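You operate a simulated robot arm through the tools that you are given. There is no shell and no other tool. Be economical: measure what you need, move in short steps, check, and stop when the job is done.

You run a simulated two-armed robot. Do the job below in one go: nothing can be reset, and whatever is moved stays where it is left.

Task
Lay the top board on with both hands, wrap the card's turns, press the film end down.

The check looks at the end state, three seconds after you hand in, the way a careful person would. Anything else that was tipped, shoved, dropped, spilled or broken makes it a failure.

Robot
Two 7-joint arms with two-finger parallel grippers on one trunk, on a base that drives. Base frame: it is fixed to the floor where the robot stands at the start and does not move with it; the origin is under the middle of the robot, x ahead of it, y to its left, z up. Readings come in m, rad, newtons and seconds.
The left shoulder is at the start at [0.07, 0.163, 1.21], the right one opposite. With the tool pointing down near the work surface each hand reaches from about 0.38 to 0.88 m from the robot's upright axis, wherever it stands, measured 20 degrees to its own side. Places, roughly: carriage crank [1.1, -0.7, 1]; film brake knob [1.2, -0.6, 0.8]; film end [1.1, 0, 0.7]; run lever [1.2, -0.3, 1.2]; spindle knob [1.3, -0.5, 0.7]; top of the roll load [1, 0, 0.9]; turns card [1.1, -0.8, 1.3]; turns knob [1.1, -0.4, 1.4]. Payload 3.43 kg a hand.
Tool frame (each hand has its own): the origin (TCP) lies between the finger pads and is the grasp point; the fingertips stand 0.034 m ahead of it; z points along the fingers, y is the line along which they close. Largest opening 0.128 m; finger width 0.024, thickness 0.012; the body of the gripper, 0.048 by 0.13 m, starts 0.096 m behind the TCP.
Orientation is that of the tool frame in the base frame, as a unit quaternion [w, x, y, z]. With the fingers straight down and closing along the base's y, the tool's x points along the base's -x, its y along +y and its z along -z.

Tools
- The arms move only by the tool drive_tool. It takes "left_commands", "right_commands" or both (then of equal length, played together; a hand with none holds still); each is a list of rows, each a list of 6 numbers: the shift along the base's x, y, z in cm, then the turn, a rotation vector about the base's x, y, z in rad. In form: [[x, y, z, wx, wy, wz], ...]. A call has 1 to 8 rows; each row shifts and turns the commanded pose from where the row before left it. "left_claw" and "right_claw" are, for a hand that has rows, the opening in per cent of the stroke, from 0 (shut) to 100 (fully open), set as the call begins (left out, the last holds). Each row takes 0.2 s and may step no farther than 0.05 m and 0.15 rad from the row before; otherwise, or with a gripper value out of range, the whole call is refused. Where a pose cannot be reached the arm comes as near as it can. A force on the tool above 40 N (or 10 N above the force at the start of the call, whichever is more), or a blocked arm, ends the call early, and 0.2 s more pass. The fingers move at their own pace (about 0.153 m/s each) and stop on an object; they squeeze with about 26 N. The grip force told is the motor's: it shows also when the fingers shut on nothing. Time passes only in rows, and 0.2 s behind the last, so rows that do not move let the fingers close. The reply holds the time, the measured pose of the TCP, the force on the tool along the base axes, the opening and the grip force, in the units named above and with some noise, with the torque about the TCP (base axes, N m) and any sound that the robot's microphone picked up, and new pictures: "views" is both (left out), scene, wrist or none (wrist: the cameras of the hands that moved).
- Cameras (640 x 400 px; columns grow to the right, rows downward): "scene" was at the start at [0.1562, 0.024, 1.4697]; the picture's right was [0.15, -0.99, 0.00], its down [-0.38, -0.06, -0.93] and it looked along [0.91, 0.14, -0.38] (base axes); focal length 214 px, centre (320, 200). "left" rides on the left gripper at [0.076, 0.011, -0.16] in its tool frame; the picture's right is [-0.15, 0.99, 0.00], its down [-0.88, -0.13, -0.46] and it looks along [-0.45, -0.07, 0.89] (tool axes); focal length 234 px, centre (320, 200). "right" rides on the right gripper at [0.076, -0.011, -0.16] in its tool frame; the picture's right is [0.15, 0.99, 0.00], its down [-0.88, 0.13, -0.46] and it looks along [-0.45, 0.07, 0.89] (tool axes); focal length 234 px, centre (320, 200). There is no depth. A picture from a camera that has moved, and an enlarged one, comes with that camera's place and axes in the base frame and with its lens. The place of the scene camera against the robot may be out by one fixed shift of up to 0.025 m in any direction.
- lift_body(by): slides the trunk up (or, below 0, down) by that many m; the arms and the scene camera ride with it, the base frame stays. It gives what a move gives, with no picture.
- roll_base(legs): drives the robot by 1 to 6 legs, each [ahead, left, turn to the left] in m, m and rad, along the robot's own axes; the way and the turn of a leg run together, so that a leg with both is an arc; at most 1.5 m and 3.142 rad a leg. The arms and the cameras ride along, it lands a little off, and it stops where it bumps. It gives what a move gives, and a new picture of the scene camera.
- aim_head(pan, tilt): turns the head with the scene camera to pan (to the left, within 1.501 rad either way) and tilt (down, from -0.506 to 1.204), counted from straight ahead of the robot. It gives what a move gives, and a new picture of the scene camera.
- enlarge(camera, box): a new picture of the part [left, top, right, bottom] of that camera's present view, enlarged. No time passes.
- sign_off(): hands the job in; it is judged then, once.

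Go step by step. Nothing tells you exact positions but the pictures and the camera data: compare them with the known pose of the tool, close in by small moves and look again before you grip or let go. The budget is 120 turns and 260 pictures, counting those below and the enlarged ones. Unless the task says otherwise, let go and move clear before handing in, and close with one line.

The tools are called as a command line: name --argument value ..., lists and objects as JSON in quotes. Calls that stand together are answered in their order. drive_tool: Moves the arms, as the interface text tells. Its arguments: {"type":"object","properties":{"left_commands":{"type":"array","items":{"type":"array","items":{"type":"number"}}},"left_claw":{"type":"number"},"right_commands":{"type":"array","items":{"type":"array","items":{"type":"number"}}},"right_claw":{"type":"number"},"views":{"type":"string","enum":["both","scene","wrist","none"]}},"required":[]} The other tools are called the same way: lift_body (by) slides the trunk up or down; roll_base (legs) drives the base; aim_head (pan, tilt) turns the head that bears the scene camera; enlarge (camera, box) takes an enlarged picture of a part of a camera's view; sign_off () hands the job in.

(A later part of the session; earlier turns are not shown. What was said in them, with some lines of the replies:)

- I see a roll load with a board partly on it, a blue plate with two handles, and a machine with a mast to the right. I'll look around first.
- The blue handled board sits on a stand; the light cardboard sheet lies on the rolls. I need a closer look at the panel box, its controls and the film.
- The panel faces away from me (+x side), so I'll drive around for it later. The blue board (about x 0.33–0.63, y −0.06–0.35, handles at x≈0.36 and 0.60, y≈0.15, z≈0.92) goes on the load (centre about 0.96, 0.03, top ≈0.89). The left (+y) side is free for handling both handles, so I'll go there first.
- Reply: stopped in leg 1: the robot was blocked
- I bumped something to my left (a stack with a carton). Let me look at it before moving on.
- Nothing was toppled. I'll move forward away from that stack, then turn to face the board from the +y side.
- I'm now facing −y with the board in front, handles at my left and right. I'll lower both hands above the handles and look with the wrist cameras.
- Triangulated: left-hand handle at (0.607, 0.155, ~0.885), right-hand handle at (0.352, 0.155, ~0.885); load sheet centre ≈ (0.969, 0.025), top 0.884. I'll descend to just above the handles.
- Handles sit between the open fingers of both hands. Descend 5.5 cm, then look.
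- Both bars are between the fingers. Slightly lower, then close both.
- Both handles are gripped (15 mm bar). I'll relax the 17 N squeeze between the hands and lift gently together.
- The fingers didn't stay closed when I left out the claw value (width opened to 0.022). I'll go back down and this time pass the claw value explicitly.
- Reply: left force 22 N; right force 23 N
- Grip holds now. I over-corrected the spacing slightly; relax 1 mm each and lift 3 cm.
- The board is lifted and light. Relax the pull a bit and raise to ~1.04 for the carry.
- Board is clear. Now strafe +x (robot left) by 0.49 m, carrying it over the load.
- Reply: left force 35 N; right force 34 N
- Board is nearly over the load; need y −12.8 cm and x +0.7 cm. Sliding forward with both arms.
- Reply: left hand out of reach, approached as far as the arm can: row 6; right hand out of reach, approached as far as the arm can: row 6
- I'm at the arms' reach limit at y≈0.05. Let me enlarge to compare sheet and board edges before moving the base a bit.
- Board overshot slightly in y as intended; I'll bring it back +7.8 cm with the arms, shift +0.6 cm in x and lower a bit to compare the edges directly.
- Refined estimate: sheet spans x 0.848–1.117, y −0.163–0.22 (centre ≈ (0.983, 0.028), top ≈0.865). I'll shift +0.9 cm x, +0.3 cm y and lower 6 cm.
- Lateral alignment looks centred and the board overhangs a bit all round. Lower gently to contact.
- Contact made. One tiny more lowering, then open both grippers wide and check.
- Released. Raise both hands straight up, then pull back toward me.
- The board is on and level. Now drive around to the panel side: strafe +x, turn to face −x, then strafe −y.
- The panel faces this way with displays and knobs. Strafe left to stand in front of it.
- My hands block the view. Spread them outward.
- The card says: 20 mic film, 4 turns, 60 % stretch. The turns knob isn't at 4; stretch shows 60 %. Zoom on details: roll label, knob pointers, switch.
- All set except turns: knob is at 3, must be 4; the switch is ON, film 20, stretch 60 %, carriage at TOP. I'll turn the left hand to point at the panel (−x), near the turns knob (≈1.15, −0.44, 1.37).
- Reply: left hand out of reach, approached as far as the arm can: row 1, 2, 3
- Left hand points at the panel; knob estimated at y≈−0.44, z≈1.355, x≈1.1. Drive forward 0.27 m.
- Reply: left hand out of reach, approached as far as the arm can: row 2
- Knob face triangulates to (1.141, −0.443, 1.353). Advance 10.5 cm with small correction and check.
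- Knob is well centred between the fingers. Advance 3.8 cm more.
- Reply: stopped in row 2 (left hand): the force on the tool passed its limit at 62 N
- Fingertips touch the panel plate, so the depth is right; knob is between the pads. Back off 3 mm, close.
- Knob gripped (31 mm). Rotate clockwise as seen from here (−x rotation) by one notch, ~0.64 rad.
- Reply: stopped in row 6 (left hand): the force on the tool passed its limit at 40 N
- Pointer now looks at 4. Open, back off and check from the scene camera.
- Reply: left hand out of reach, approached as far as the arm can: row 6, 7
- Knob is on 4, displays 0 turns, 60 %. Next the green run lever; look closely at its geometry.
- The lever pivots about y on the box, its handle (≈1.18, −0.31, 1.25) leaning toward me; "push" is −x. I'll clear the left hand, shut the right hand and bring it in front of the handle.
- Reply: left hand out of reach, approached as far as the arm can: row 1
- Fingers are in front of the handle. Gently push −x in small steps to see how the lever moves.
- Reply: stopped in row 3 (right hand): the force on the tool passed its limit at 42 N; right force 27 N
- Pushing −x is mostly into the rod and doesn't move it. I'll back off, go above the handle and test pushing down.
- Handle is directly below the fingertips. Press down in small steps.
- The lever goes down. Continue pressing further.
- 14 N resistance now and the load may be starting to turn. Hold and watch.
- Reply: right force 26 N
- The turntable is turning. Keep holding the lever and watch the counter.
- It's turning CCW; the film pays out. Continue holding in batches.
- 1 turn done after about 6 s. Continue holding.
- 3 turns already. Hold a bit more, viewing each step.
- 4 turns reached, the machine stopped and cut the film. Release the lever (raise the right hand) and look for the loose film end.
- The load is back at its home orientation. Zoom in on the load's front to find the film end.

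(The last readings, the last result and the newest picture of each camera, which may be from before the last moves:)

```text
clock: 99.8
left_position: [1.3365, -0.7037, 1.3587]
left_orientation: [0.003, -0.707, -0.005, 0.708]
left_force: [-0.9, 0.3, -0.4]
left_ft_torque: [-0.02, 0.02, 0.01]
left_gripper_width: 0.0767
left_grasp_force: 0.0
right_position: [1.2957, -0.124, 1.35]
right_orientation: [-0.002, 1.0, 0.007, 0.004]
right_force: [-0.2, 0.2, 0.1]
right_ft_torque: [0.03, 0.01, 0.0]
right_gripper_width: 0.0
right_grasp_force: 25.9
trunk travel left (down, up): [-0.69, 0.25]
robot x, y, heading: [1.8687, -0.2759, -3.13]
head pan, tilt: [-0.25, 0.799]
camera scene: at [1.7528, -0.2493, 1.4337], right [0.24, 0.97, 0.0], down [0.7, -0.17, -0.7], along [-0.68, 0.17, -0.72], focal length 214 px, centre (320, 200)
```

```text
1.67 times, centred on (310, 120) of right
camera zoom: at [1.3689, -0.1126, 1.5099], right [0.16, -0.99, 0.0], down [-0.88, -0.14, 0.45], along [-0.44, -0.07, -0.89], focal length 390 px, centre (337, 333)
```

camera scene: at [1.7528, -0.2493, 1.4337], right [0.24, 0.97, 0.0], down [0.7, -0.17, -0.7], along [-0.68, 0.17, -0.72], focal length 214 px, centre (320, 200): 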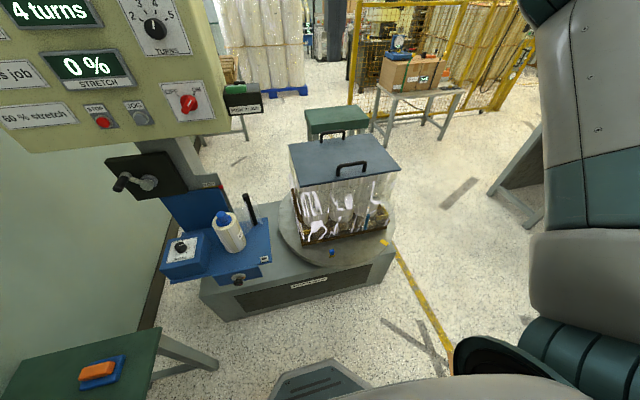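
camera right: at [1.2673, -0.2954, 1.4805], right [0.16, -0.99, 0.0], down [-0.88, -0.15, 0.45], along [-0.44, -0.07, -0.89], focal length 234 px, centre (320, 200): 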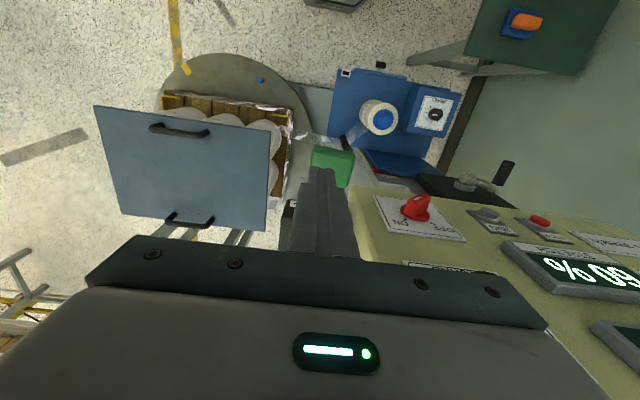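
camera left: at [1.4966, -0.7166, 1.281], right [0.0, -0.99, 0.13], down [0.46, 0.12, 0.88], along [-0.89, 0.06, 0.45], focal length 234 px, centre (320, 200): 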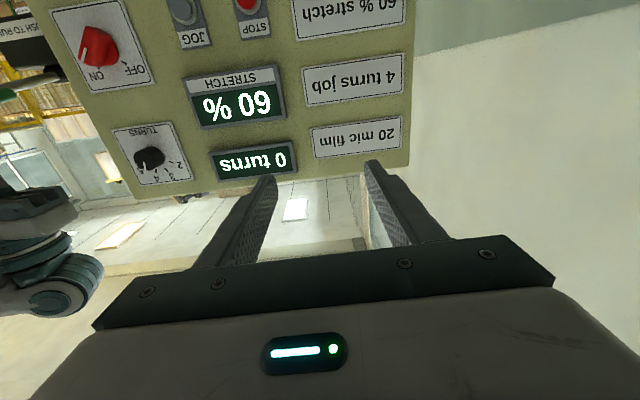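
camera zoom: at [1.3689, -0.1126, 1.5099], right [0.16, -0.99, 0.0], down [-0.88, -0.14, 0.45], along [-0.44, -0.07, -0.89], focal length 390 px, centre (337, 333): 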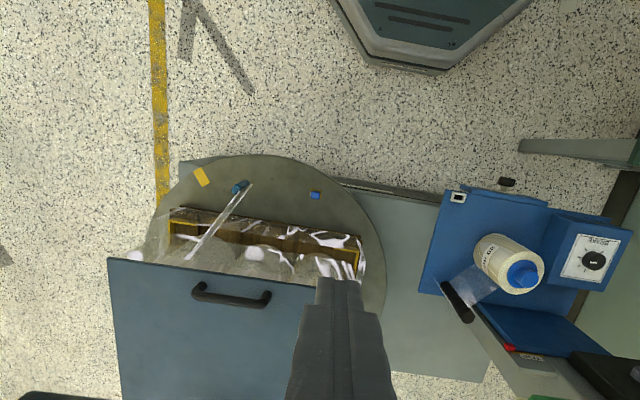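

The cut film tail with a blue end strip sticks out from the +x face: hinged near (1.13, 0.13), end near (1.27, 0.05), z 0.69–0.79. It must be folded toward −y/−x onto the face. I'll shift the base +y, then point the right hand to −x.

roll_base --legs '[[0, -0.3, 0]]'

drive_tool --right_commands '[[0, 0, 0, 0, 0.143, 0], [0, 0, 0, 0, 0.143, 0], [0, 0, 0, 0, 0.143, 0], [0, 0, 0, 0, 0.143, 0], [0, 0, 0, 0, 0.143, 0], [0, 0, 0, 0, 0.143, 0], [0, 0, 0, 0, 0.143, 0], [0, 0, 0, 0, 0.143, 0]]' --right_claw 0 --views "none"

drive_tool --right_commands '[[2, 0, 0, 0, 0.143, 0], [2, 0, 0, 0, 0.143, 0], [2, 0, 0, 0, 0.141, 0], [1, 0, 0, 0, 0, 0], [0, 0, 0, 0, 0, 0]]' --right_claw 0 --views "both"

```text
clock: 101.8
left_position: [1.333, -0.3996, 1.3595]
left_orientation: [0.004, -0.707, -0.004, 0.708]
left_force: [0.6, 0.2, -0.1]
left_ft_torque: [-0.01, 0.01, 0.06]
left_gripper_width: 0.0768
left_grasp_force: 0.0
right_position: [1.2951, 0.1791, 1.3503]
right_orientation: [-0.002, 1.0, 0.005, 0.004]
right_force: [-0.4, -0.7, 1.2]
right_ft_torque: [0.0, 0.02, -0.03]
right_gripper_width: 0.0
right_grasp_force: 26.1
trunk travel left (down, up): [-0.69, 0.25]
robot x, y, heading: [1.8676, 0.0256, -3.139]
head pan, tilt: [-0.25, 0.799]
camera scene: at [1.7516, 0.0531, 1.4337], right [0.25, 0.97, 0.0], down [0.7, -0.18, -0.7], along [-0.68, 0.17, -0.72], focal length 214 px, centre (320, 200)
```

scene: 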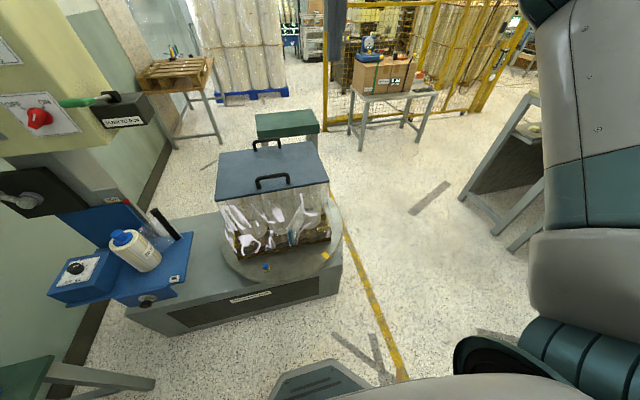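

```text
clock: 103.7
left_position: [1.3336, -0.3968, 1.3601]
left_orientation: [0.004, -0.707, -0.004, 0.708]
left_force: [0.2, 0.5, -0.5]
left_ft_torque: [0.01, 0.03, -0.02]
left_gripper_width: 0.0768
left_grasp_force: 0.0
right_position: [1.2955, 0.1817, 1.3504]
right_orientation: [-0.004, 0.843, 0.003, -0.538]
right_force: [-0.3, 0.7, 0.4]
right_ft_torque: [-0.05, -0.05, 0.0]
right_gripper_width: 0.0
right_grasp_force: 26.0
trunk travel left (down, up): [-0.69, 0.25]
robot x, y, heading: [1.8676, 0.0261, -3.141]
head pan, tilt: [-0.25, 0.799]
```

```text
clock: 104.8
left_position: [1.3345, -0.3991, 1.3597]
left_orientation: [0.004, -0.707, -0.005, 0.707]
left_force: [0.8, -0.7, -0.7]
left_ft_torque: [0.0, -0.02, 0.0]
left_gripper_width: 0.0767
left_grasp_force: 0.1
right_position: [1.3209, 0.1613, 1.3808]
right_orientation: [-0.005, 0.71, 0.001, -0.704]
right_force: [-0.3, -0.6, 0.3]
right_ft_torque: [0.0, 0.01, 0.0]
right_gripper_width: 0.0
right_grasp_force: 26.3
right hand out of reach, approached as far as the arm can: row 2, 3, 4
trunk travel left (down, up): [-0.69, 0.25]
robot x, y, heading: [1.8643, 0.0232, -3.14]
head pan, tilt: [-0.25, 0.799]
camera scene: at [1.7513, 0.0539, 1.4336], right [0.25, 0.97, 0.0], down [0.7, -0.18, -0.7], along [-0.68, 0.17, -0.72], focal length 214 px, centre (320, 200)
camera right: at [1.4803, 0.1733, 1.3066], right [0.0, -0.99, -0.16], down [0.45, -0.14, 0.88], along [-0.89, -0.07, 0.44], focal length 234 px, centre (320, 200)
```

scene: 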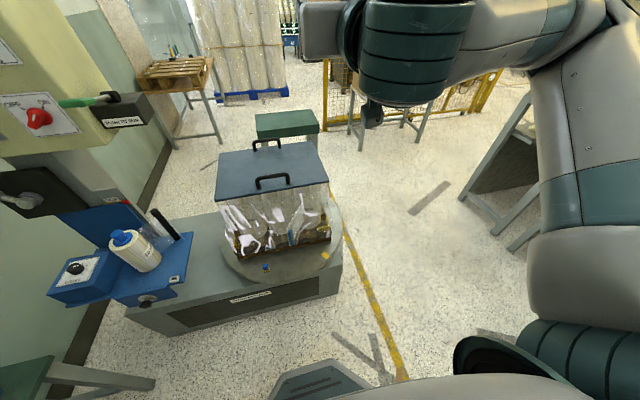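
right: 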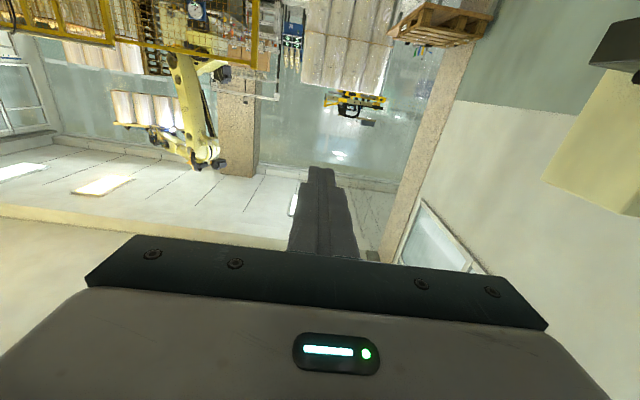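

Zoom on the flap from this viewpoint; then I'll back off 0.12 m and lower the trunk.

enlarge --camera "scene" --box '[210, 170, 350, 280]'

roll_base --legs '[[-0.12, 0, 0]]'

lift_body --by -0.4

aim_head --pan -0.05 --tilt 0.45

enlarge --camera "scene" --box '[240, 160, 400, 280]'

```text
3.64 times, centred on (280, 225) of scene
camera zoom: at [1.7513, 0.0539, 1.4336], right [0.25, 0.97, 0.0], down [0.7, -0.18, -0.7], along [-0.68, 0.17, -0.72], focal length 780 px, centre (466, 109)
```

zoom: 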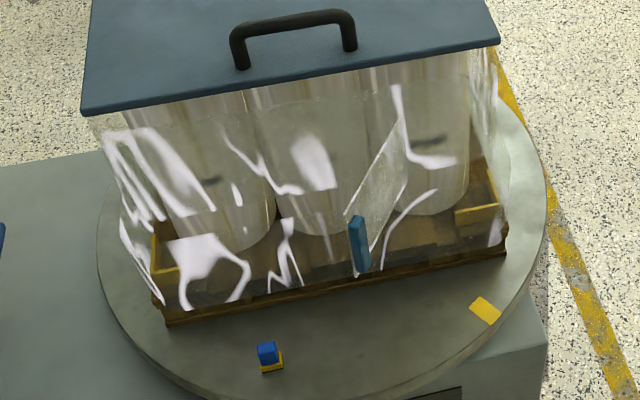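

```text
clock: 106.1
left_position: [1.4504, -0.3995, 1.3599]
left_orientation: [0.004, -0.707, -0.004, 0.707]
left_force: [-0.6, -0.2, -0.1]
left_ft_torque: [-0.03, -0.01, -0.02]
left_gripper_width: 0.0769
left_grasp_force: 0.0
right_position: [1.4384, 0.1614, 1.3799]
right_orientation: [-0.005, 0.711, 0.001, -0.703]
right_force: [-0.1, -0.6, -0.3]
right_ft_torque: [0.01, 0.0, -0.01]
right_gripper_width: 0.0
right_grasp_force: 26.0
trunk travel left (down, up): [-0.69, 0.25]
robot x, y, heading: [1.9828, 0.0229, -3.146]
head pan, tilt: [-0.25, 0.799]
camera scene: at [1.8689, 0.0541, 1.4336], right [0.25, 0.97, 0.0], down [0.7, -0.18, -0.7], along [-0.68, 0.17, -0.72], focal length 214 px, centre (320, 200)
```

scene: 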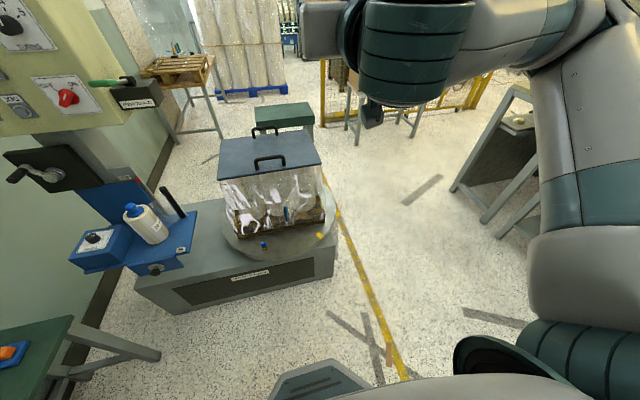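

```text
clock: 109.9
left_position: [1.4515, -0.398, 0.9598]
left_orientation: [0.005, -0.707, -0.004, 0.708]
left_force: [-0.3, 0.1, -0.3]
left_ft_torque: [0.01, 0.01, 0.02]
left_gripper_width: 0.0766
left_grasp_force: 0.0
right_position: [1.4386, 0.162, 0.9813]
right_orientation: [-0.004, 0.71, 0.002, -0.704]
right_force: [0.6, 0.6, 1.0]
right_ft_torque: [0.0, 0.01, 0.0]
right_gripper_width: 0.0002
right_grasp_force: 25.3
trunk travel left (down, up): [-0.29, 0.65]
robot x, y, heading: [1.981, 0.0281, -3.138]
head pan, tilt: [-0.25, 0.799]
```

```text
clock: 110.7
left_position: [1.4508, -0.3986, 0.959]
left_orientation: [0.006, -0.707, -0.004, 0.708]
left_force: [0.3, -0.2, -0.3]
left_ft_torque: [0.0, 0.01, 0.03]
left_gripper_width: 0.0769
left_grasp_force: 0.0
right_position: [1.438, 0.163, 0.9819]
right_orientation: [-0.006, 0.711, 0.001, -0.704]
right_force: [0.8, -0.1, -0.8]
right_ft_torque: [0.01, -0.05, -0.03]
right_gripper_width: 0.0
right_grasp_force: 25.9
trunk travel left (down, up): [-0.29, 0.65]
robot x, y, heading: [1.9844, 0.0282, -3.14]
head pan, tilt: [-0.051, 0.45]
camera scene: at [1.8561, 0.0389, 1.064], right [0.05, 1.0, 0.0], down [0.44, -0.02, -0.9], along [-0.9, 0.04, -0.44], focal length 214 px, centre (320, 200)
```

scene: 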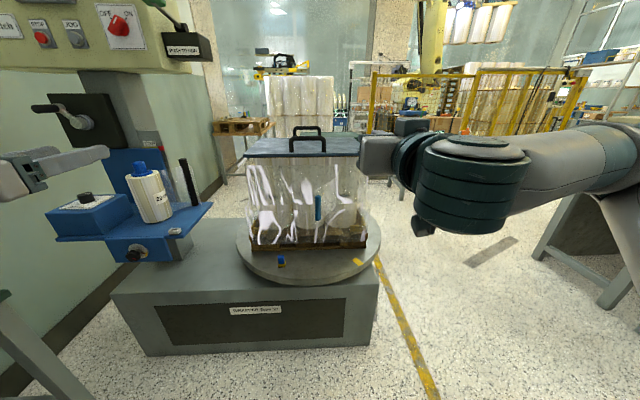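

```text
3.33 times, centred on (320, 220) of scene
camera zoom: at [1.8561, 0.0389, 1.064], right [0.05, 1.0, 0.0], down [0.44, -0.02, -0.9], along [-0.9, 0.04, -0.44], focal length 715 px, centre (320, 133)
```

zoom: 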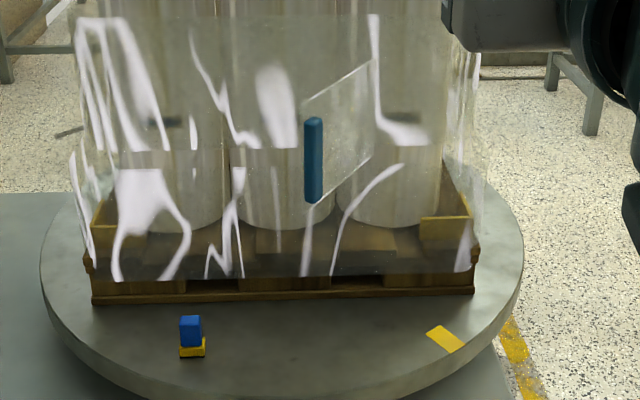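

Clear view: hinge at (1.12, 0.13), blue end at (1.262, 0.055), z 0.70–0.79. Lower the right hand to z≈0.74 on the +y side of the flap.

drive_tool --right_commands '[[-0.4, 0, -4, 0, 0, 0], [-0.4, 0, -4, 0, 0, 0], [-0.4, 0, -4, 0, 0, 0], [-0.4, 0, -4, 0, 0, 0], [-0.4, 0, -4, 0, 0, 0], [-0.4, 0, -4, 0, 0, 0]]' --right_claw 0 --views "both"

```text
clock: 112.1
left_position: [1.4503, -0.3981, 0.9594]
left_orientation: [0.007, -0.707, -0.004, 0.707]
left_force: [-0.1, 0.4, 1.3]
left_ft_torque: [0.02, 0.01, 0.05]
left_gripper_width: 0.0767
left_grasp_force: 0.0
right_position: [1.383, 0.1461, 0.7566]
right_orientation: [-0.007, 0.711, -0.001, -0.703]
right_force: [-0.7, -0.5, -0.3]
right_ft_torque: [-0.01, 0.06, 0.02]
right_gripper_width: 0.0
right_grasp_force: 25.3
right hand out of reach, approached as far as the arm can: row 1, 2, 3, 6
trunk travel left (down, up): [-0.29, 0.65]
robot x, y, heading: [1.9827, 0.0241, -3.142]
head pan, tilt: [-0.051, 0.45]
camera scene: at [1.8552, 0.0392, 1.064], right [0.05, 1.0, 0.0], down [0.44, -0.02, -0.9], along [-0.9, 0.04, -0.44], focal length 214 px, centre (320, 200)
camera right: at [1.5431, 0.1573, 0.6828], right [-0.01, -0.99, -0.16], down [0.44, -0.14, 0.88], along [-0.9, -0.06, 0.44], focal length 234 px, centre (320, 200)
```

scene: 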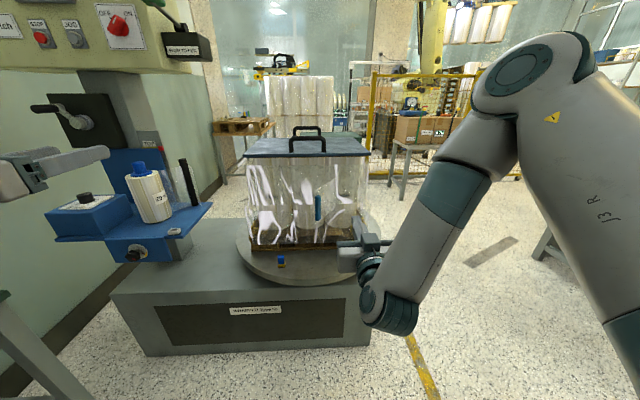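
right: 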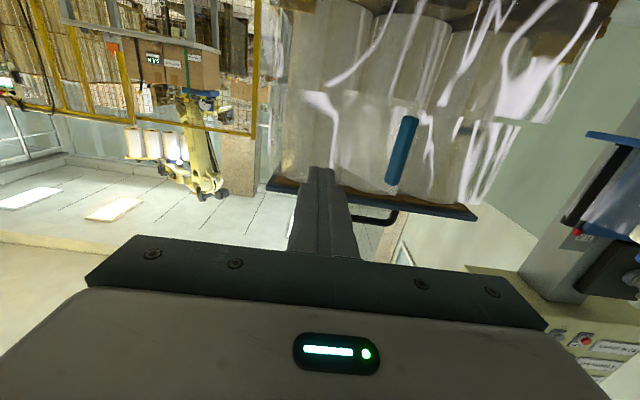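

Blue end confirmed at (1.265, 0.052, 0.74). Advance along −x at y≈0.15 so the finger rod lies on the +y side of the flap.

drive_tool --right_commands '[[-3.5, 0.3, -0.3, 0, 0, 0], [-3.5, 0.2, -0.3, 0, 0, 0], [-3.5, 0, -0.3, 0, 0, 0], [-3.3, 0, -0.3, 0, 0, 0]]' --right_claw 0 --views "none"

enlarge --camera "scene" --box '[240, 160, 400, 280]'

enlarge --camera "right" --box '[200, 0, 520, 240]'

```text
clock: 113.1
left_position: [1.4509, -0.3985, 0.9585]
left_orientation: [0.005, -0.707, -0.004, 0.707]
left_force: [0.1, -1.3, -0.7]
left_ft_torque: [0.02, 0.02, -0.02]
left_gripper_width: 0.0768
left_grasp_force: 0.0
right_position: [1.2562, 0.1108, 0.7653]
right_orientation: [-0.007, 0.713, 0.0, -0.701]
right_force: [0.0, -0.4, -0.4]
right_ft_torque: [0.01, 0.01, -0.01]
right_gripper_width: 0.0
right_grasp_force: 25.9
right hand out of reach, approached as far as the arm can: row 1, 2, 3, 4
trunk travel left (down, up): [-0.29, 0.65]
robot x, y, heading: [1.9845, 0.0275, -3.141]
head pan, tilt: [-0.051, 0.45]
```

```text
3.33 times, centred on (320, 220) of scene
camera zoom: at [1.8558, 0.0387, 1.064], right [0.05, 1.0, 0.0], down [0.44, -0.02, -0.9], along [-0.9, 0.04, -0.44], focal length 715 px, centre (320, 133)
```

zoom: 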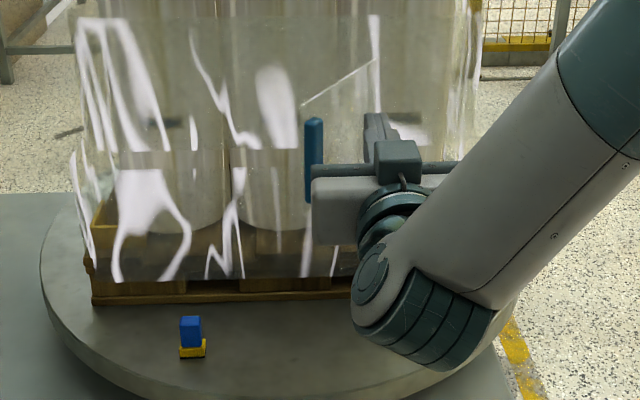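

```text
1.67 times, centred on (360, 120) of right
camera zoom: at [1.4169, 0.1211, 0.6912], right [-0.01, -0.99, -0.16], down [0.44, -0.14, 0.89], along [-0.9, -0.06, 0.44], focal length 390 px, centre (253, 333)
```

zoom: 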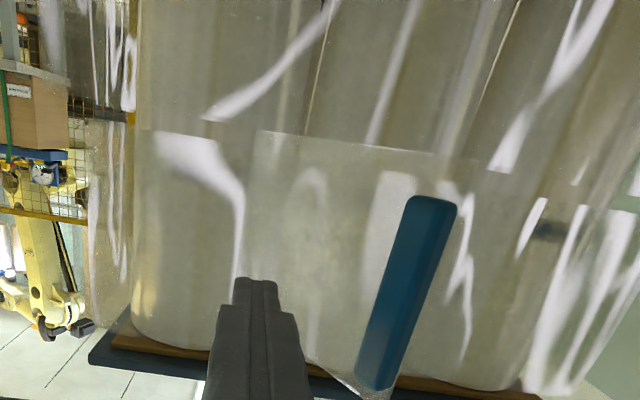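

The hand is beside the flap (reach limits pulled y to 0.11, still on the right side). Sweep toward −y now, then check.

drive_tool --right_commands '[[0, -2, 0, 0, 0, 0], [0, -2, 0, 0, 0, 0], [-0.5, -2, 0, 0, 0, 0]]' --right_claw 0 --views "none"

enlarge --camera "scene" --box '[240, 160, 400, 280]'

enlarge --camera "right" --box '[200, 0, 520, 240]'

```text
clock: 113.9
left_position: [1.4519, -0.3984, 0.958]
left_orientation: [0.004, -0.707, -0.005, 0.707]
left_force: [-1.1, -0.4, 0.1]
left_ft_torque: [0.0, -0.01, 0.01]
left_gripper_width: 0.0766
left_grasp_force: 0.0
right_position: [1.2519, 0.0511, 0.7667]
right_orientation: [-0.006, 0.711, 0.001, -0.704]
right_force: [-0.7, -0.9, 0.3]
right_ft_torque: [-0.01, -0.04, 0.01]
right_gripper_width: 0.0
right_grasp_force: 25.8
trunk travel left (down, up): [-0.29, 0.65]
robot x, y, heading: [1.9854, 0.0248, -3.14]
head pan, tilt: [-0.051, 0.45]
```

```text
3.33 times, centred on (320, 220) of scene
camera zoom: at [1.8559, 0.0387, 1.0641], right [0.05, 1.0, 0.0], down [0.43, -0.02, -0.9], along [-0.9, 0.04, -0.44], focal length 715 px, centre (320, 133)
```

zoom: 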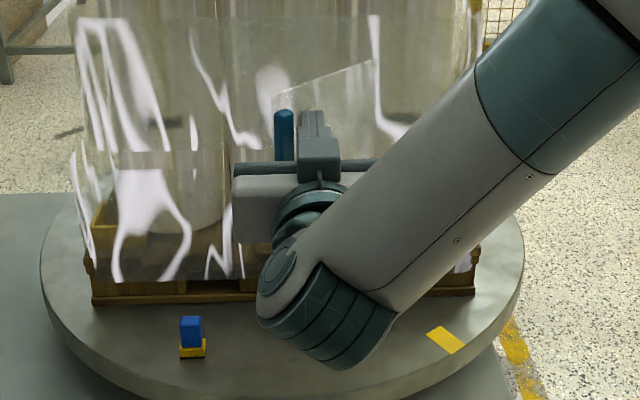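

```text
1.67 times, centred on (360, 120) of right
camera zoom: at [1.4108, 0.0625, 0.6915], right [0.0, -0.99, -0.16], down [0.45, -0.14, 0.88], along [-0.89, -0.07, 0.44], focal length 390 px, centre (253, 333)
```

zoom: 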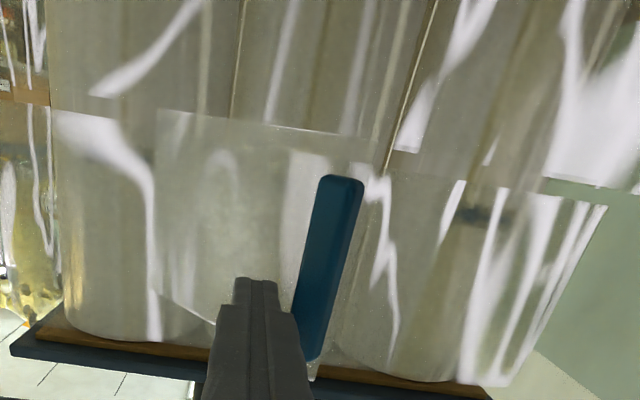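

The flap follows. Continue diagonally inward.

drive_tool --right_commands '[[-1.5, -1.5, -0.3, 0, 0, 0], [-1.5, -1.5, -0.3, 0, 0, 0], [-1.5, -1.2, -0.3, 0, 0, 0]]' --right_claw 0 --views "none"

enlarge --camera "scene" --box '[240, 160, 400, 280]'

enlarge --camera "right" --box '[200, 0, 520, 240]'

```text
clock: 114.7
left_position: [1.4513, -0.3984, 0.9592]
left_orientation: [0.005, -0.707, -0.004, 0.707]
left_force: [-0.4, 0.3, 0.6]
left_ft_torque: [0.02, 0.0, 0.03]
left_gripper_width: 0.0767
left_grasp_force: 0.1
right_position: [1.2068, 0.0082, 0.7566]
right_orientation: [-0.006, 0.711, 0.001, -0.703]
right_force: [0.4, -0.4, -0.9]
right_ft_torque: [-0.02, 0.01, -0.02]
right_gripper_width: 0.0
right_grasp_force: 26.1
trunk travel left (down, up): [-0.29, 0.65]
robot x, y, heading: [1.982, 0.0253, -3.143]
head pan, tilt: [-0.051, 0.45]
```

```text
3.33 times, centred on (320, 220) of scene
camera zoom: at [1.8558, 0.0387, 1.0641], right [0.05, 1.0, 0.0], down [0.44, -0.02, -0.9], along [-0.9, 0.04, -0.44], focal length 715 px, centre (320, 133)
```

zoom: 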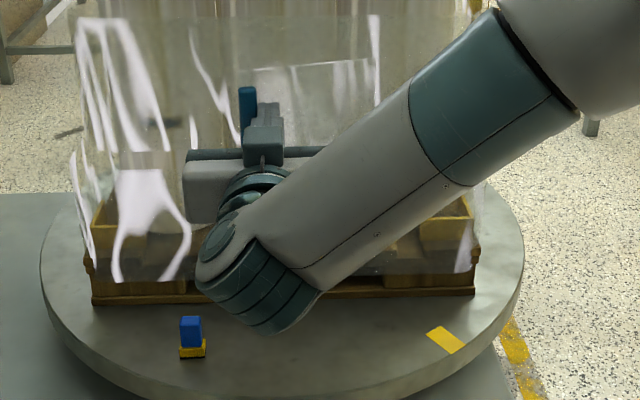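

```text
1.67 times, centred on (360, 120) of right
camera zoom: at [1.3666, 0.0205, 0.6817], right [0.0, -0.99, -0.16], down [0.45, -0.14, 0.88], along [-0.9, -0.07, 0.44], focal length 390 px, centre (253, 333)
```

zoom: 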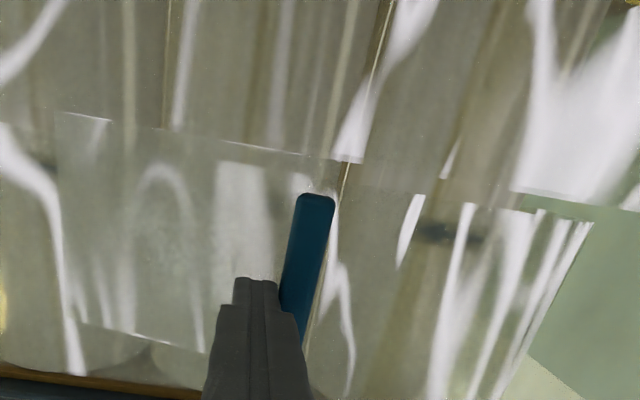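

Nearly folded. Press in toward the face with small steps.

drive_tool --right_commands '[[-1.5, -0.5, -0.2, 0, 0, 0], [-1.2, -0.4, -0.2, 0, 0, 0], [-0.8, -0.3, -0.2, 0, 0, 0]]' --right_claw 0 --views "none"

drive_tool --right_commands '[[-0.5, -0.2, 0, 0, 0, 0], [-0.5, -0.2, 0, 0, 0, 0]]' --right_claw 0 --views "none"

enlarge --camera "right" --box '[200, 0, 520, 240]'

enlarge --camera "scene" --box '[240, 120, 400, 280]'

```text
clock: 115.5
left_position: [1.454, -0.3972, 0.9598]
left_orientation: [0.005, -0.706, -0.003, 0.708]
left_force: [0.0, -0.8, 0.9]
left_ft_torque: [-0.02, 0.0, 0.02]
left_gripper_width: 0.0766
left_grasp_force: 0.1
right_position: [1.1775, 0.0027, 0.753]
right_orientation: [-0.007, 0.71, 0.0, -0.704]
right_force: [22.0, 7.1, 5.7]
right_ft_torque: [-0.14, 0.42, -0.16]
right_gripper_width: 0.0001
right_grasp_force: 25.8
trunk travel left (down, up): [-0.29, 0.65]
robot x, y, heading: [1.9827, 0.021, 3.141]
head pan, tilt: [-0.051, 0.45]
stopped in row 3 (right hand): the force on the tool passed its limit at 50 N (the readings are from after the stop); the commanded pose is now the measured one
```

```text
clock: 115.9
left_position: [1.4541, -0.3958, 0.9609]
left_orientation: [0.005, -0.706, -0.003, 0.708]
left_force: [-1.1, -0.5, 0.1]
left_ft_torque: [-0.02, 0.02, -0.01]
left_gripper_width: 0.0768
left_grasp_force: 0.1
right_position: [1.1774, 0.0018, 0.7536]
right_orientation: [-0.009, 0.71, -0.001, -0.704]
right_force: [21.4, 5.6, 7.5]
right_ft_torque: [-0.15, 0.43, -0.1]
right_gripper_width: 0.0
right_grasp_force: 26.2
trunk travel left (down, up): [-0.29, 0.65]
robot x, y, heading: [1.9838, 0.0275, 3.141]
head pan, tilt: [-0.051, 0.45]
stopped in row 1 (right hand): the force on the tool passed its limit at 46 N (the readings are from after the stop); the commanded pose is now the measured one
```

```text
1.67 times, centred on (360, 120) of right
camera zoom: at [1.3373, 0.0116, 0.6776], right [-0.01, -0.99, -0.16], down [0.45, -0.15, 0.88], along [-0.89, -0.06, 0.44], focal length 390 px, centre (253, 333)
```

zoom: 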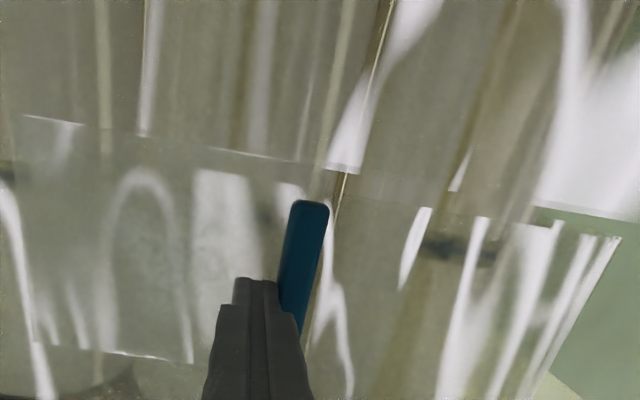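

```text
2.50 times, centred on (320, 200) of scene
camera zoom: at [1.8605, 0.0405, 1.0646], right [0.05, 1.0, 0.0], down [0.43, -0.02, -0.9], along [-0.9, 0.05, -0.43], focal length 536 px, centre (320, 200)
```

zoom: 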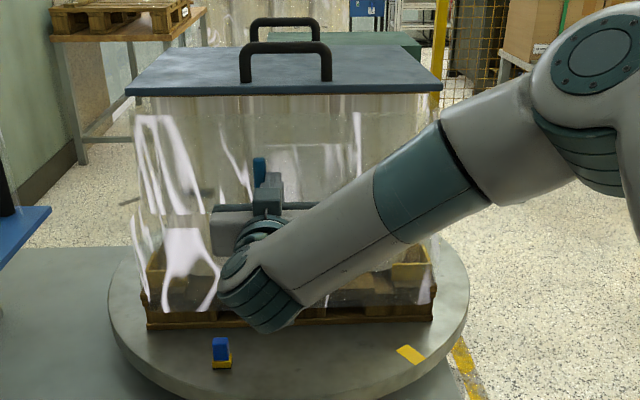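

Contact on the face; the blue end strip is just 2 cm further −y (y≈−0.021). Back off 1.2 cm, move over the strip and press on it.

drive_tool --right_commands '[[1.2, -0.3, 0, 0, 0, 0], [0, -2.0, -0.5, 0, 0, 0]]' --right_claw 0 --views "none"

enlarge --camera "right" --box '[200, 0, 520, 240]'

drive_tool --right_commands '[[-0.6, 0, 0, 0, 0, 0], [-0.5, 0, 0, 0, 0, 0], [-0.2, 0, 0, 0, 0, 0], [0, 0, 0, 0, 0, 0], [0, 0, 0, 0, 0, 0]]' --right_claw 0 --views "none"

enlarge --camera "right" --box '[200, 0, 520, 240]'

```text
clock: 116.5
left_position: [1.449, -0.3936, 0.9609]
left_orientation: [0.009, -0.707, 0.0, 0.708]
left_force: [-1.3, -0.5, 0.1]
left_ft_torque: [0.03, 0.03, -0.03]
left_gripper_width: 0.0767
left_grasp_force: 0.1
right_position: [1.1823, -0.0005, 0.748]
right_orientation: [-0.02, 0.709, -0.013, -0.705]
right_force: [4.5, 11.5, 0.7]
right_ft_torque: [-0.11, 0.08, -0.28]
right_gripper_width: 0.0
right_grasp_force: 25.9
trunk travel left (down, up): [-0.29, 0.65]
robot x, y, heading: [1.9818, 0.0257, 3.129]
head pan, tilt: [-0.051, 0.45]
stopped in row 2 (right hand): the force on the tool passed its limit at 46 N (the readings are from after the stop); the commanded pose is now the measured one
```

```text
1.67 times, centred on (360, 120) of right
camera zoom: at [1.3424, 0.0052, 0.6728], right [-0.04, -0.99, -0.16], down [0.44, -0.16, 0.88], along [-0.9, -0.03, 0.44], focal length 390 px, centre (253, 333)
```

zoom: 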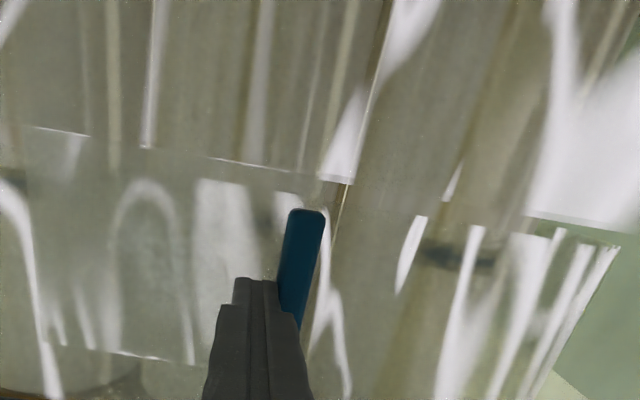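

```text
clock: 117.0
left_position: [1.4503, -0.3924, 0.9609]
left_orientation: [0.008, -0.706, -0.001, 0.708]
left_force: [-0.1, -0.2, 0.2]
left_ft_torque: [-0.01, 0.01, 0.04]
left_gripper_width: 0.0769
left_grasp_force: 0.0
right_position: [1.1775, 0.0021, 0.7478]
right_orientation: [-0.02, 0.71, -0.012, -0.704]
right_force: [15.7, 5.8, 2.7]
right_ft_torque: [-0.08, 0.26, -0.04]
right_gripper_width: 0.0
right_grasp_force: 25.8
trunk travel left (down, up): [-0.29, 0.65]
robot x, y, heading: [1.9822, 0.0276, 3.132]
head pan, tilt: [-0.051, 0.45]
stopped in row 2 (right hand): the force on the tool passed its limit at 43 N (the readings are from after the stop); the commanded pose is now the measured one
```

```text
1.67 times, centred on (360, 120) of right
camera zoom: at [1.3377, 0.0056, 0.673], right [-0.04, -0.99, -0.16], down [0.44, -0.16, 0.88], along [-0.9, -0.03, 0.44], focal length 390 px, centre (253, 333)
```

zoom: 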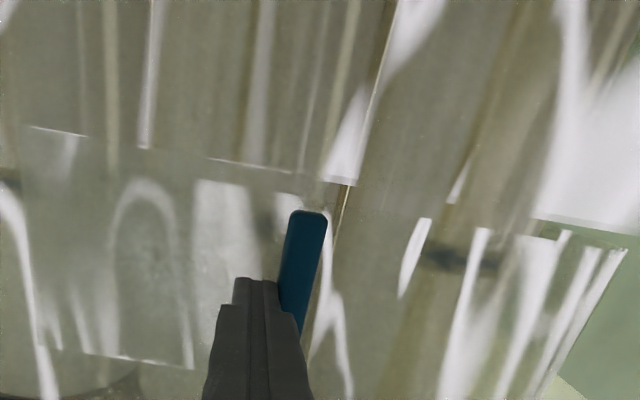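

The finger sits against the side of the strip. Back off 3.5 cm, see whether the flap stays, then go over it.

drive_tool --right_commands '[[1.5, 0.3, 0, 0, 0, 0], [2.0, 0, 0, 0, 0, 0], [1.0, 0, 0, 0, 0, 0]]' --right_claw 0 --views "none"

enlarge --camera "right" --box '[200, 0, 520, 240]'

enlarge --camera "scene" --box '[240, 120, 400, 280]'

```text
clock: 117.8
left_position: [1.4489, -0.3934, 0.9586]
left_orientation: [0.007, -0.707, -0.001, 0.707]
left_force: [0.6, -0.5, 0.0]
left_ft_torque: [0.0, 0.02, 0.0]
left_gripper_width: 0.077
left_grasp_force: 0.1
right_position: [1.2216, 0.0022, 0.7463]
right_orientation: [-0.019, 0.711, -0.011, -0.703]
right_force: [0.4, 0.1, -0.7]
right_ft_torque: [0.01, 0.04, -0.03]
right_gripper_width: 0.0002
right_grasp_force: 25.5
trunk travel left (down, up): [-0.29, 0.65]
robot x, y, heading: [1.9835, 0.0251, 3.13]
head pan, tilt: [-0.051, 0.45]
```

```text
1.67 times, centred on (360, 120) of right
camera zoom: at [1.3815, 0.0071, 0.6716], right [-0.04, -0.99, -0.16], down [0.44, -0.16, 0.88], along [-0.9, -0.03, 0.44], focal length 390 px, centre (253, 333)
```

zoom: 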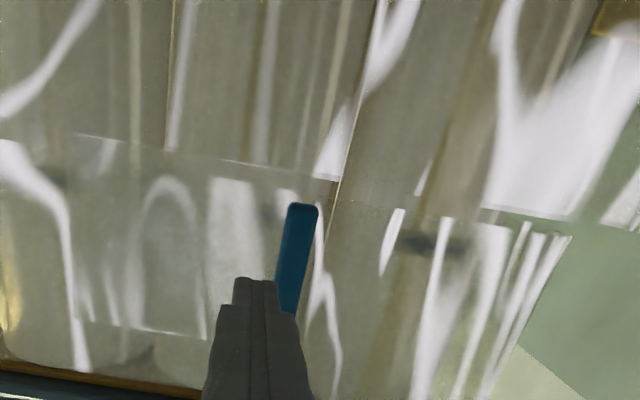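

```text
2.50 times, centred on (320, 200) of scene
camera zoom: at [1.8571, 0.0413, 1.0641], right [0.06, 1.0, 0.0], down [0.43, -0.03, -0.9], along [-0.9, 0.05, -0.44], focal length 536 px, centre (320, 200)
```

zoom: 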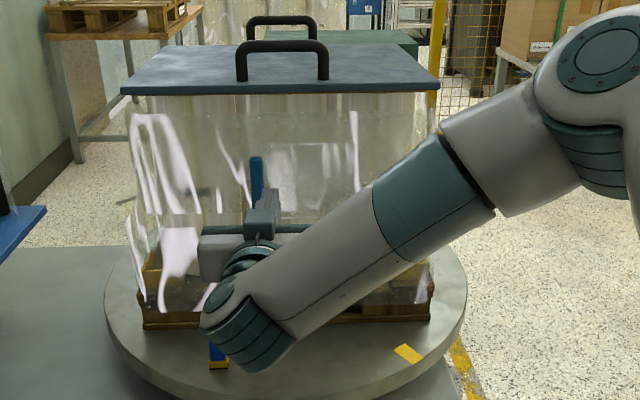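

The strip stayed near the face (y≈−0.02). Move −y 2.3 cm and press straight onto it.

drive_tool --right_commands '[[0, -2.3, 0, 0, 0, 0], [-2.0, 0, 0, 0, 0, 0], [-1.0, 0, 0, 0, 0, 0]]' --right_claw 0 --views "none"

enlarge --camera "right" --box '[200, 0, 520, 240]'

```text
clock: 118.6
left_position: [1.4487, -0.3928, 0.9592]
left_orientation: [0.009, -0.707, -0.001, 0.707]
left_force: [-0.1, -0.4, -1.5]
left_ft_torque: [-0.03, 0.01, 0.03]
left_gripper_width: 0.0769
left_grasp_force: 0.0
right_position: [1.1907, -0.0202, 0.7454]
right_orientation: [-0.019, 0.711, -0.012, -0.703]
right_force: [0.7, -0.5, 0.1]
right_ft_torque: [0.06, 0.02, 0.0]
right_gripper_width: 0.0
right_grasp_force: 26.2
trunk travel left (down, up): [-0.29, 0.65]
robot x, y, heading: [1.9859, 0.0243, 3.135]
head pan, tilt: [-0.051, 0.45]
```

```text
1.67 times, centred on (360, 120) of right
camera zoom: at [1.3511, -0.0153, 0.6716], right [-0.04, -0.99, -0.16], down [0.44, -0.16, 0.88], along [-0.9, -0.03, 0.44], focal length 390 px, centre (253, 333)
```

zoom: 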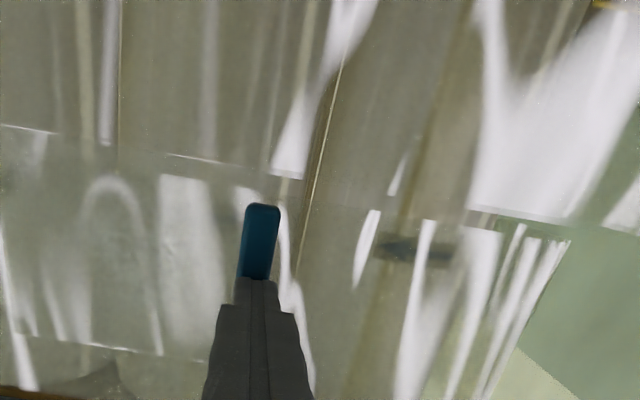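

Fingertips are in line with the blue strip. Press in until contact and hold.

drive_tool --right_commands '[[-0.6, 0, 0, 0, 0, 0], [-0.4, 0, 0, 0, 0, 0], [-0.3, 0, 0, 0, 0, 0], [-0.2, 0, 0, 0, 0, 0], [0, 0, 0, 0, 0, 0]]' --right_claw 0 --views "none"

drive_tool --right_commands '[[-0.2, 0, 0, 0, 0, 0], [0, 0, 0, 0, 0, 0], [0, 0, 0, 0, 0, 0]]' --right_claw 0 --views "none"

enlarge --camera "right" --box '[200, 0, 520, 240]'

```text
clock: 119.1
left_position: [1.4513, -0.3903, 0.9614]
left_orientation: [0.008, -0.706, -0.001, 0.708]
left_force: [0.0, 0.7, -0.3]
left_ft_torque: [0.0, -0.03, -0.02]
left_gripper_width: 0.0771
left_grasp_force: 0.1
right_position: [1.1899, -0.0201, 0.7453]
right_orientation: [-0.02, 0.712, -0.011, -0.702]
right_force: [18.8, 4.1, 5.5]
right_ft_torque: [-0.03, 0.36, -0.15]
right_gripper_width: 0.0
right_grasp_force: 26.4
trunk travel left (down, up): [-0.29, 0.65]
robot x, y, heading: [1.9887, 0.0294, 3.134]
head pan, tilt: [-0.051, 0.45]
stopped in row 2 (right hand): the force on the tool passed its limit at 46 N (the readings are from after the stop); the commanded pose is now the measured one
```

```text
clock: 119.6
left_position: [1.4512, -0.3909, 0.9621]
left_orientation: [0.008, -0.706, 0.001, 0.708]
left_force: [-0.5, 0.4, -0.5]
left_ft_torque: [0.01, 0.02, -0.02]
left_gripper_width: 0.0767
left_grasp_force: 0.0
right_position: [1.1907, -0.021, 0.7456]
right_orientation: [-0.019, 0.712, -0.011, -0.702]
right_force: [21.7, 5.3, 5.7]
right_ft_torque: [-0.06, 0.44, -0.17]
right_gripper_width: 0.0
right_grasp_force: 26.0
trunk travel left (down, up): [-0.29, 0.65]
robot x, y, heading: [1.9834, 0.0267, 3.129]
head pan, tilt: [-0.051, 0.45]
stopped in row 2 (right hand): the force on the tool passed its limit at 42 N (the readings are from after the stop); the commanded pose is now the measured one
```

```text
1.67 times, centred on (360, 120) of right
camera zoom: at [1.3508, -0.0154, 0.6716], right [-0.04, -0.99, -0.16], down [0.44, -0.16, 0.88], along [-0.9, -0.03, 0.44], focal length 390 px, centre (253, 333)
```

zoom: 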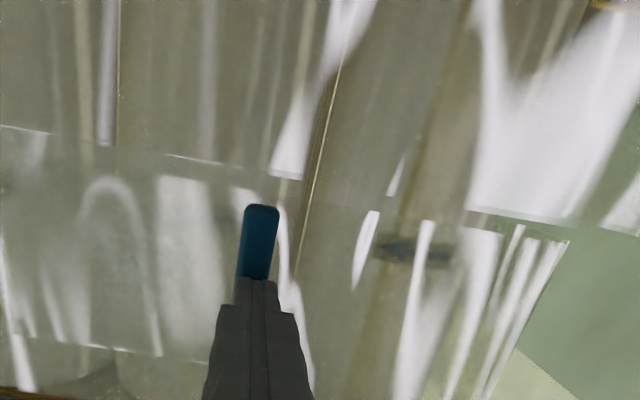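

Pressed firmly with 20–45 N. Back the hand straight off and inspect.

drive_tool --right_commands '[[2, 0, 0, 0, 0, 0], [3, 0, 0, 0, 0, 0], [4, 1, 0, 0, 0, 0], [4, 3, 0, 0, 0, 0], [3, 4, 0, 0, 0, 0], [2, 4, 0, 0, 0, 0], [1, 4, 1, 0, 0, 0], [0, 4, 1, 0, 0, 0]]' --right_claw 0 --views "scene"

enlarge --camera "scene" --box '[240, 120, 400, 280]'

```text
clock: 121.4
left_position: [1.4492, -0.3915, 0.9597]
left_orientation: [0.009, -0.707, 0.0, 0.707]
left_force: [0.1, 0.5, 0.4]
left_ft_torque: [-0.02, 0.0, 0.01]
left_gripper_width: 0.0767
left_grasp_force: 0.2
right_position: [1.3809, 0.1731, 0.7649]
right_orientation: [-0.02, 0.714, -0.012, -0.699]
right_force: [0.1, 0.3, 0.0]
right_ft_torque: [0.04, 0.01, -0.01]
right_gripper_width: 0.0
right_grasp_force: 25.8
right hand out of reach, approached as far as the arm can: row 8
trunk travel left (down, up): [-0.29, 0.65]
robot x, y, heading: [1.9869, 0.0277, 3.134]
head pan, tilt: [-0.051, 0.45]
camera scene: at [1.8585, 0.0426, 1.064], right [0.06, 1.0, 0.0], down [0.43, -0.03, -0.9], along [-0.9, 0.05, -0.44], focal length 214 px, centre (320, 200)
```

scene: 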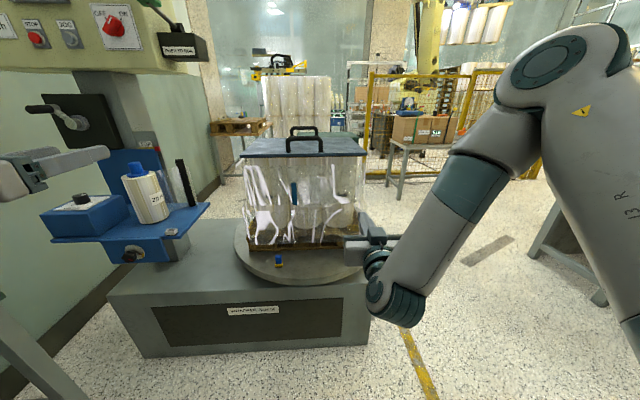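

```text
2.50 times, centred on (320, 200) of scene
camera zoom: at [1.8585, 0.0426, 1.064], right [0.06, 1.0, 0.0], down [0.43, -0.03, -0.9], along [-0.9, 0.05, -0.44], focal length 536 px, centre (320, 200)
```

zoom: 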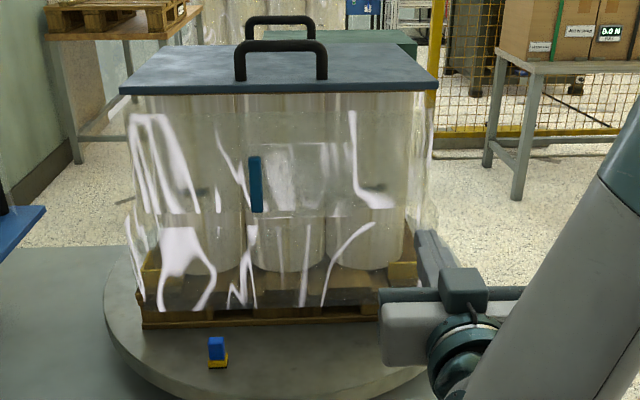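

The film end lies flat on the face. Back the base away, raise the trunk, and do a final check.

roll_base --legs '[[-0.25, 0, 0]]'

lift_body --by 0.4

aim_head --pan 0.1 --tilt 0.5

enlarge --camera "scene" --box '[200, 60, 440, 300]'

```text
clock: 123.2
left_position: [1.7062, -0.3976, 0.9595]
left_orientation: [0.005, -0.707, -0.003, 0.708]
left_force: [0.6, -0.7, -0.4]
left_ft_torque: [-0.01, 0.0, -0.01]
left_gripper_width: 0.0767
left_grasp_force: 0.0
right_position: [1.6318, 0.1642, 0.7669]
right_orientation: [-0.017, 0.714, -0.008, -0.7]
right_force: [-0.3, 0.7, 0.1]
right_ft_torque: [-0.01, 0.0, -0.04]
right_gripper_width: 0.0001
right_grasp_force: 25.5
trunk travel left (down, up): [-0.29, 0.65]
robot x, y, heading: [2.2351, 0.0273, -3.143]
head pan, tilt: [-0.051, 0.45]
camera scene: at [2.1111, 0.0395, 1.0642], right [0.05, 1.0, 0.0], down [0.43, -0.02, -0.9], along [-0.9, 0.04, -0.43], focal length 214 px, centre (320, 200)
```

scene: 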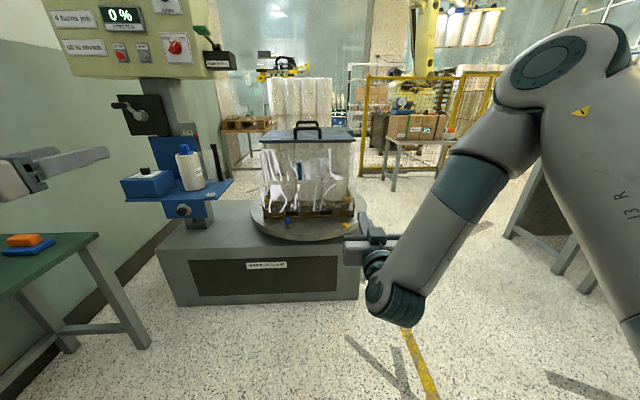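

```text
clock: 127.0
left_position: [1.7062, -0.3964, 1.3595]
left_orientation: [0.005, -0.707, -0.003, 0.707]
left_force: [-0.1, -0.6, 0.7]
left_ft_torque: [-0.01, -0.03, -0.02]
left_gripper_width: 0.077
left_grasp_force: 0.0
right_position: [1.632, 0.1641, 1.1658]
right_orientation: [-0.018, 0.714, -0.009, -0.699]
right_force: [-0.4, -0.2, -0.1]
right_ft_torque: [-0.01, -0.05, 0.0]
right_gripper_width: 0.0001
right_grasp_force: 26.0
trunk travel left (down, up): [-0.69, 0.25]
robot x, y, heading: [2.2396, 0.0235, -3.142]
head pan, tilt: [-0.051, 0.45]
```

```text
clock: 127.8
left_position: [1.7059, -0.3991, 1.3602]
left_orientation: [0.006, -0.707, -0.004, 0.707]
left_force: [0.1, -0.3, 0.7]
left_ft_torque: [-0.06, -0.01, -0.02]
left_gripper_width: 0.0767
left_grasp_force: 0.1
right_position: [1.6326, 0.1634, 1.1648]
right_orientation: [-0.018, 0.714, -0.009, -0.7]
right_force: [0.5, 0.0, -0.1]
right_ft_torque: [0.01, -0.02, 0.01]
right_gripper_width: 0.0
right_grasp_force: 25.9
trunk travel left (down, up): [-0.69, 0.25]
robot x, y, heading: [2.2407, 0.0248, -3.139]
head pan, tilt: [0.099, 0.499]
camera scene: at [2.1117, 0.0258, 1.4596], right [-0.1, 0.99, 0.0], down [0.48, 0.05, -0.88], along [-0.87, -0.09, -0.48], focal length 214 px, centre (320, 200)
```

scene: 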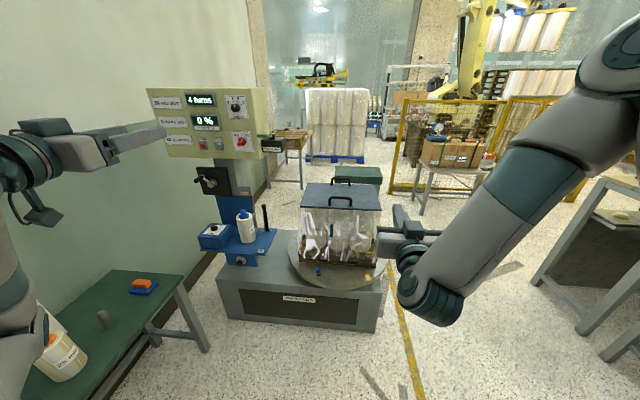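

```text
1.67 times, centred on (320, 180) of scene
camera zoom: at [2.1117, 0.0258, 1.4596], right [-0.1, 0.99, 0.0], down [0.48, 0.05, -0.88], along [-0.87, -0.09, -0.48], focal length 358 px, centre (320, 233)
```

zoom: 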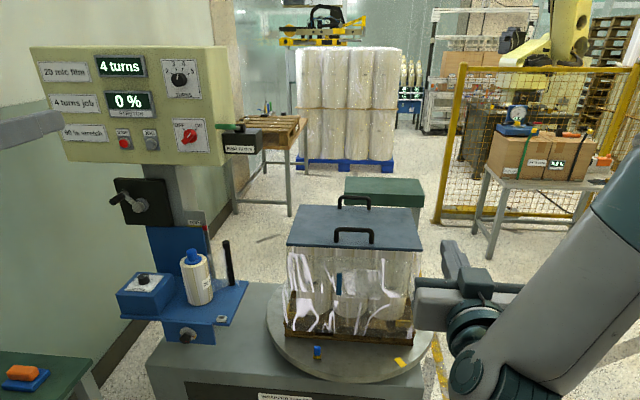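

The board is on, the counter reads 4 turns, the film end is flat, and both hands are clear, so I'm handing in.

sign_off

```text
The job is handed in.
```

The top board is on the load, the load is wrapped the 4 turns the card asks for at 60% stretch, and the film end is pressed flat; early on the robot bumped a carton stack on its left, which stayed standing.
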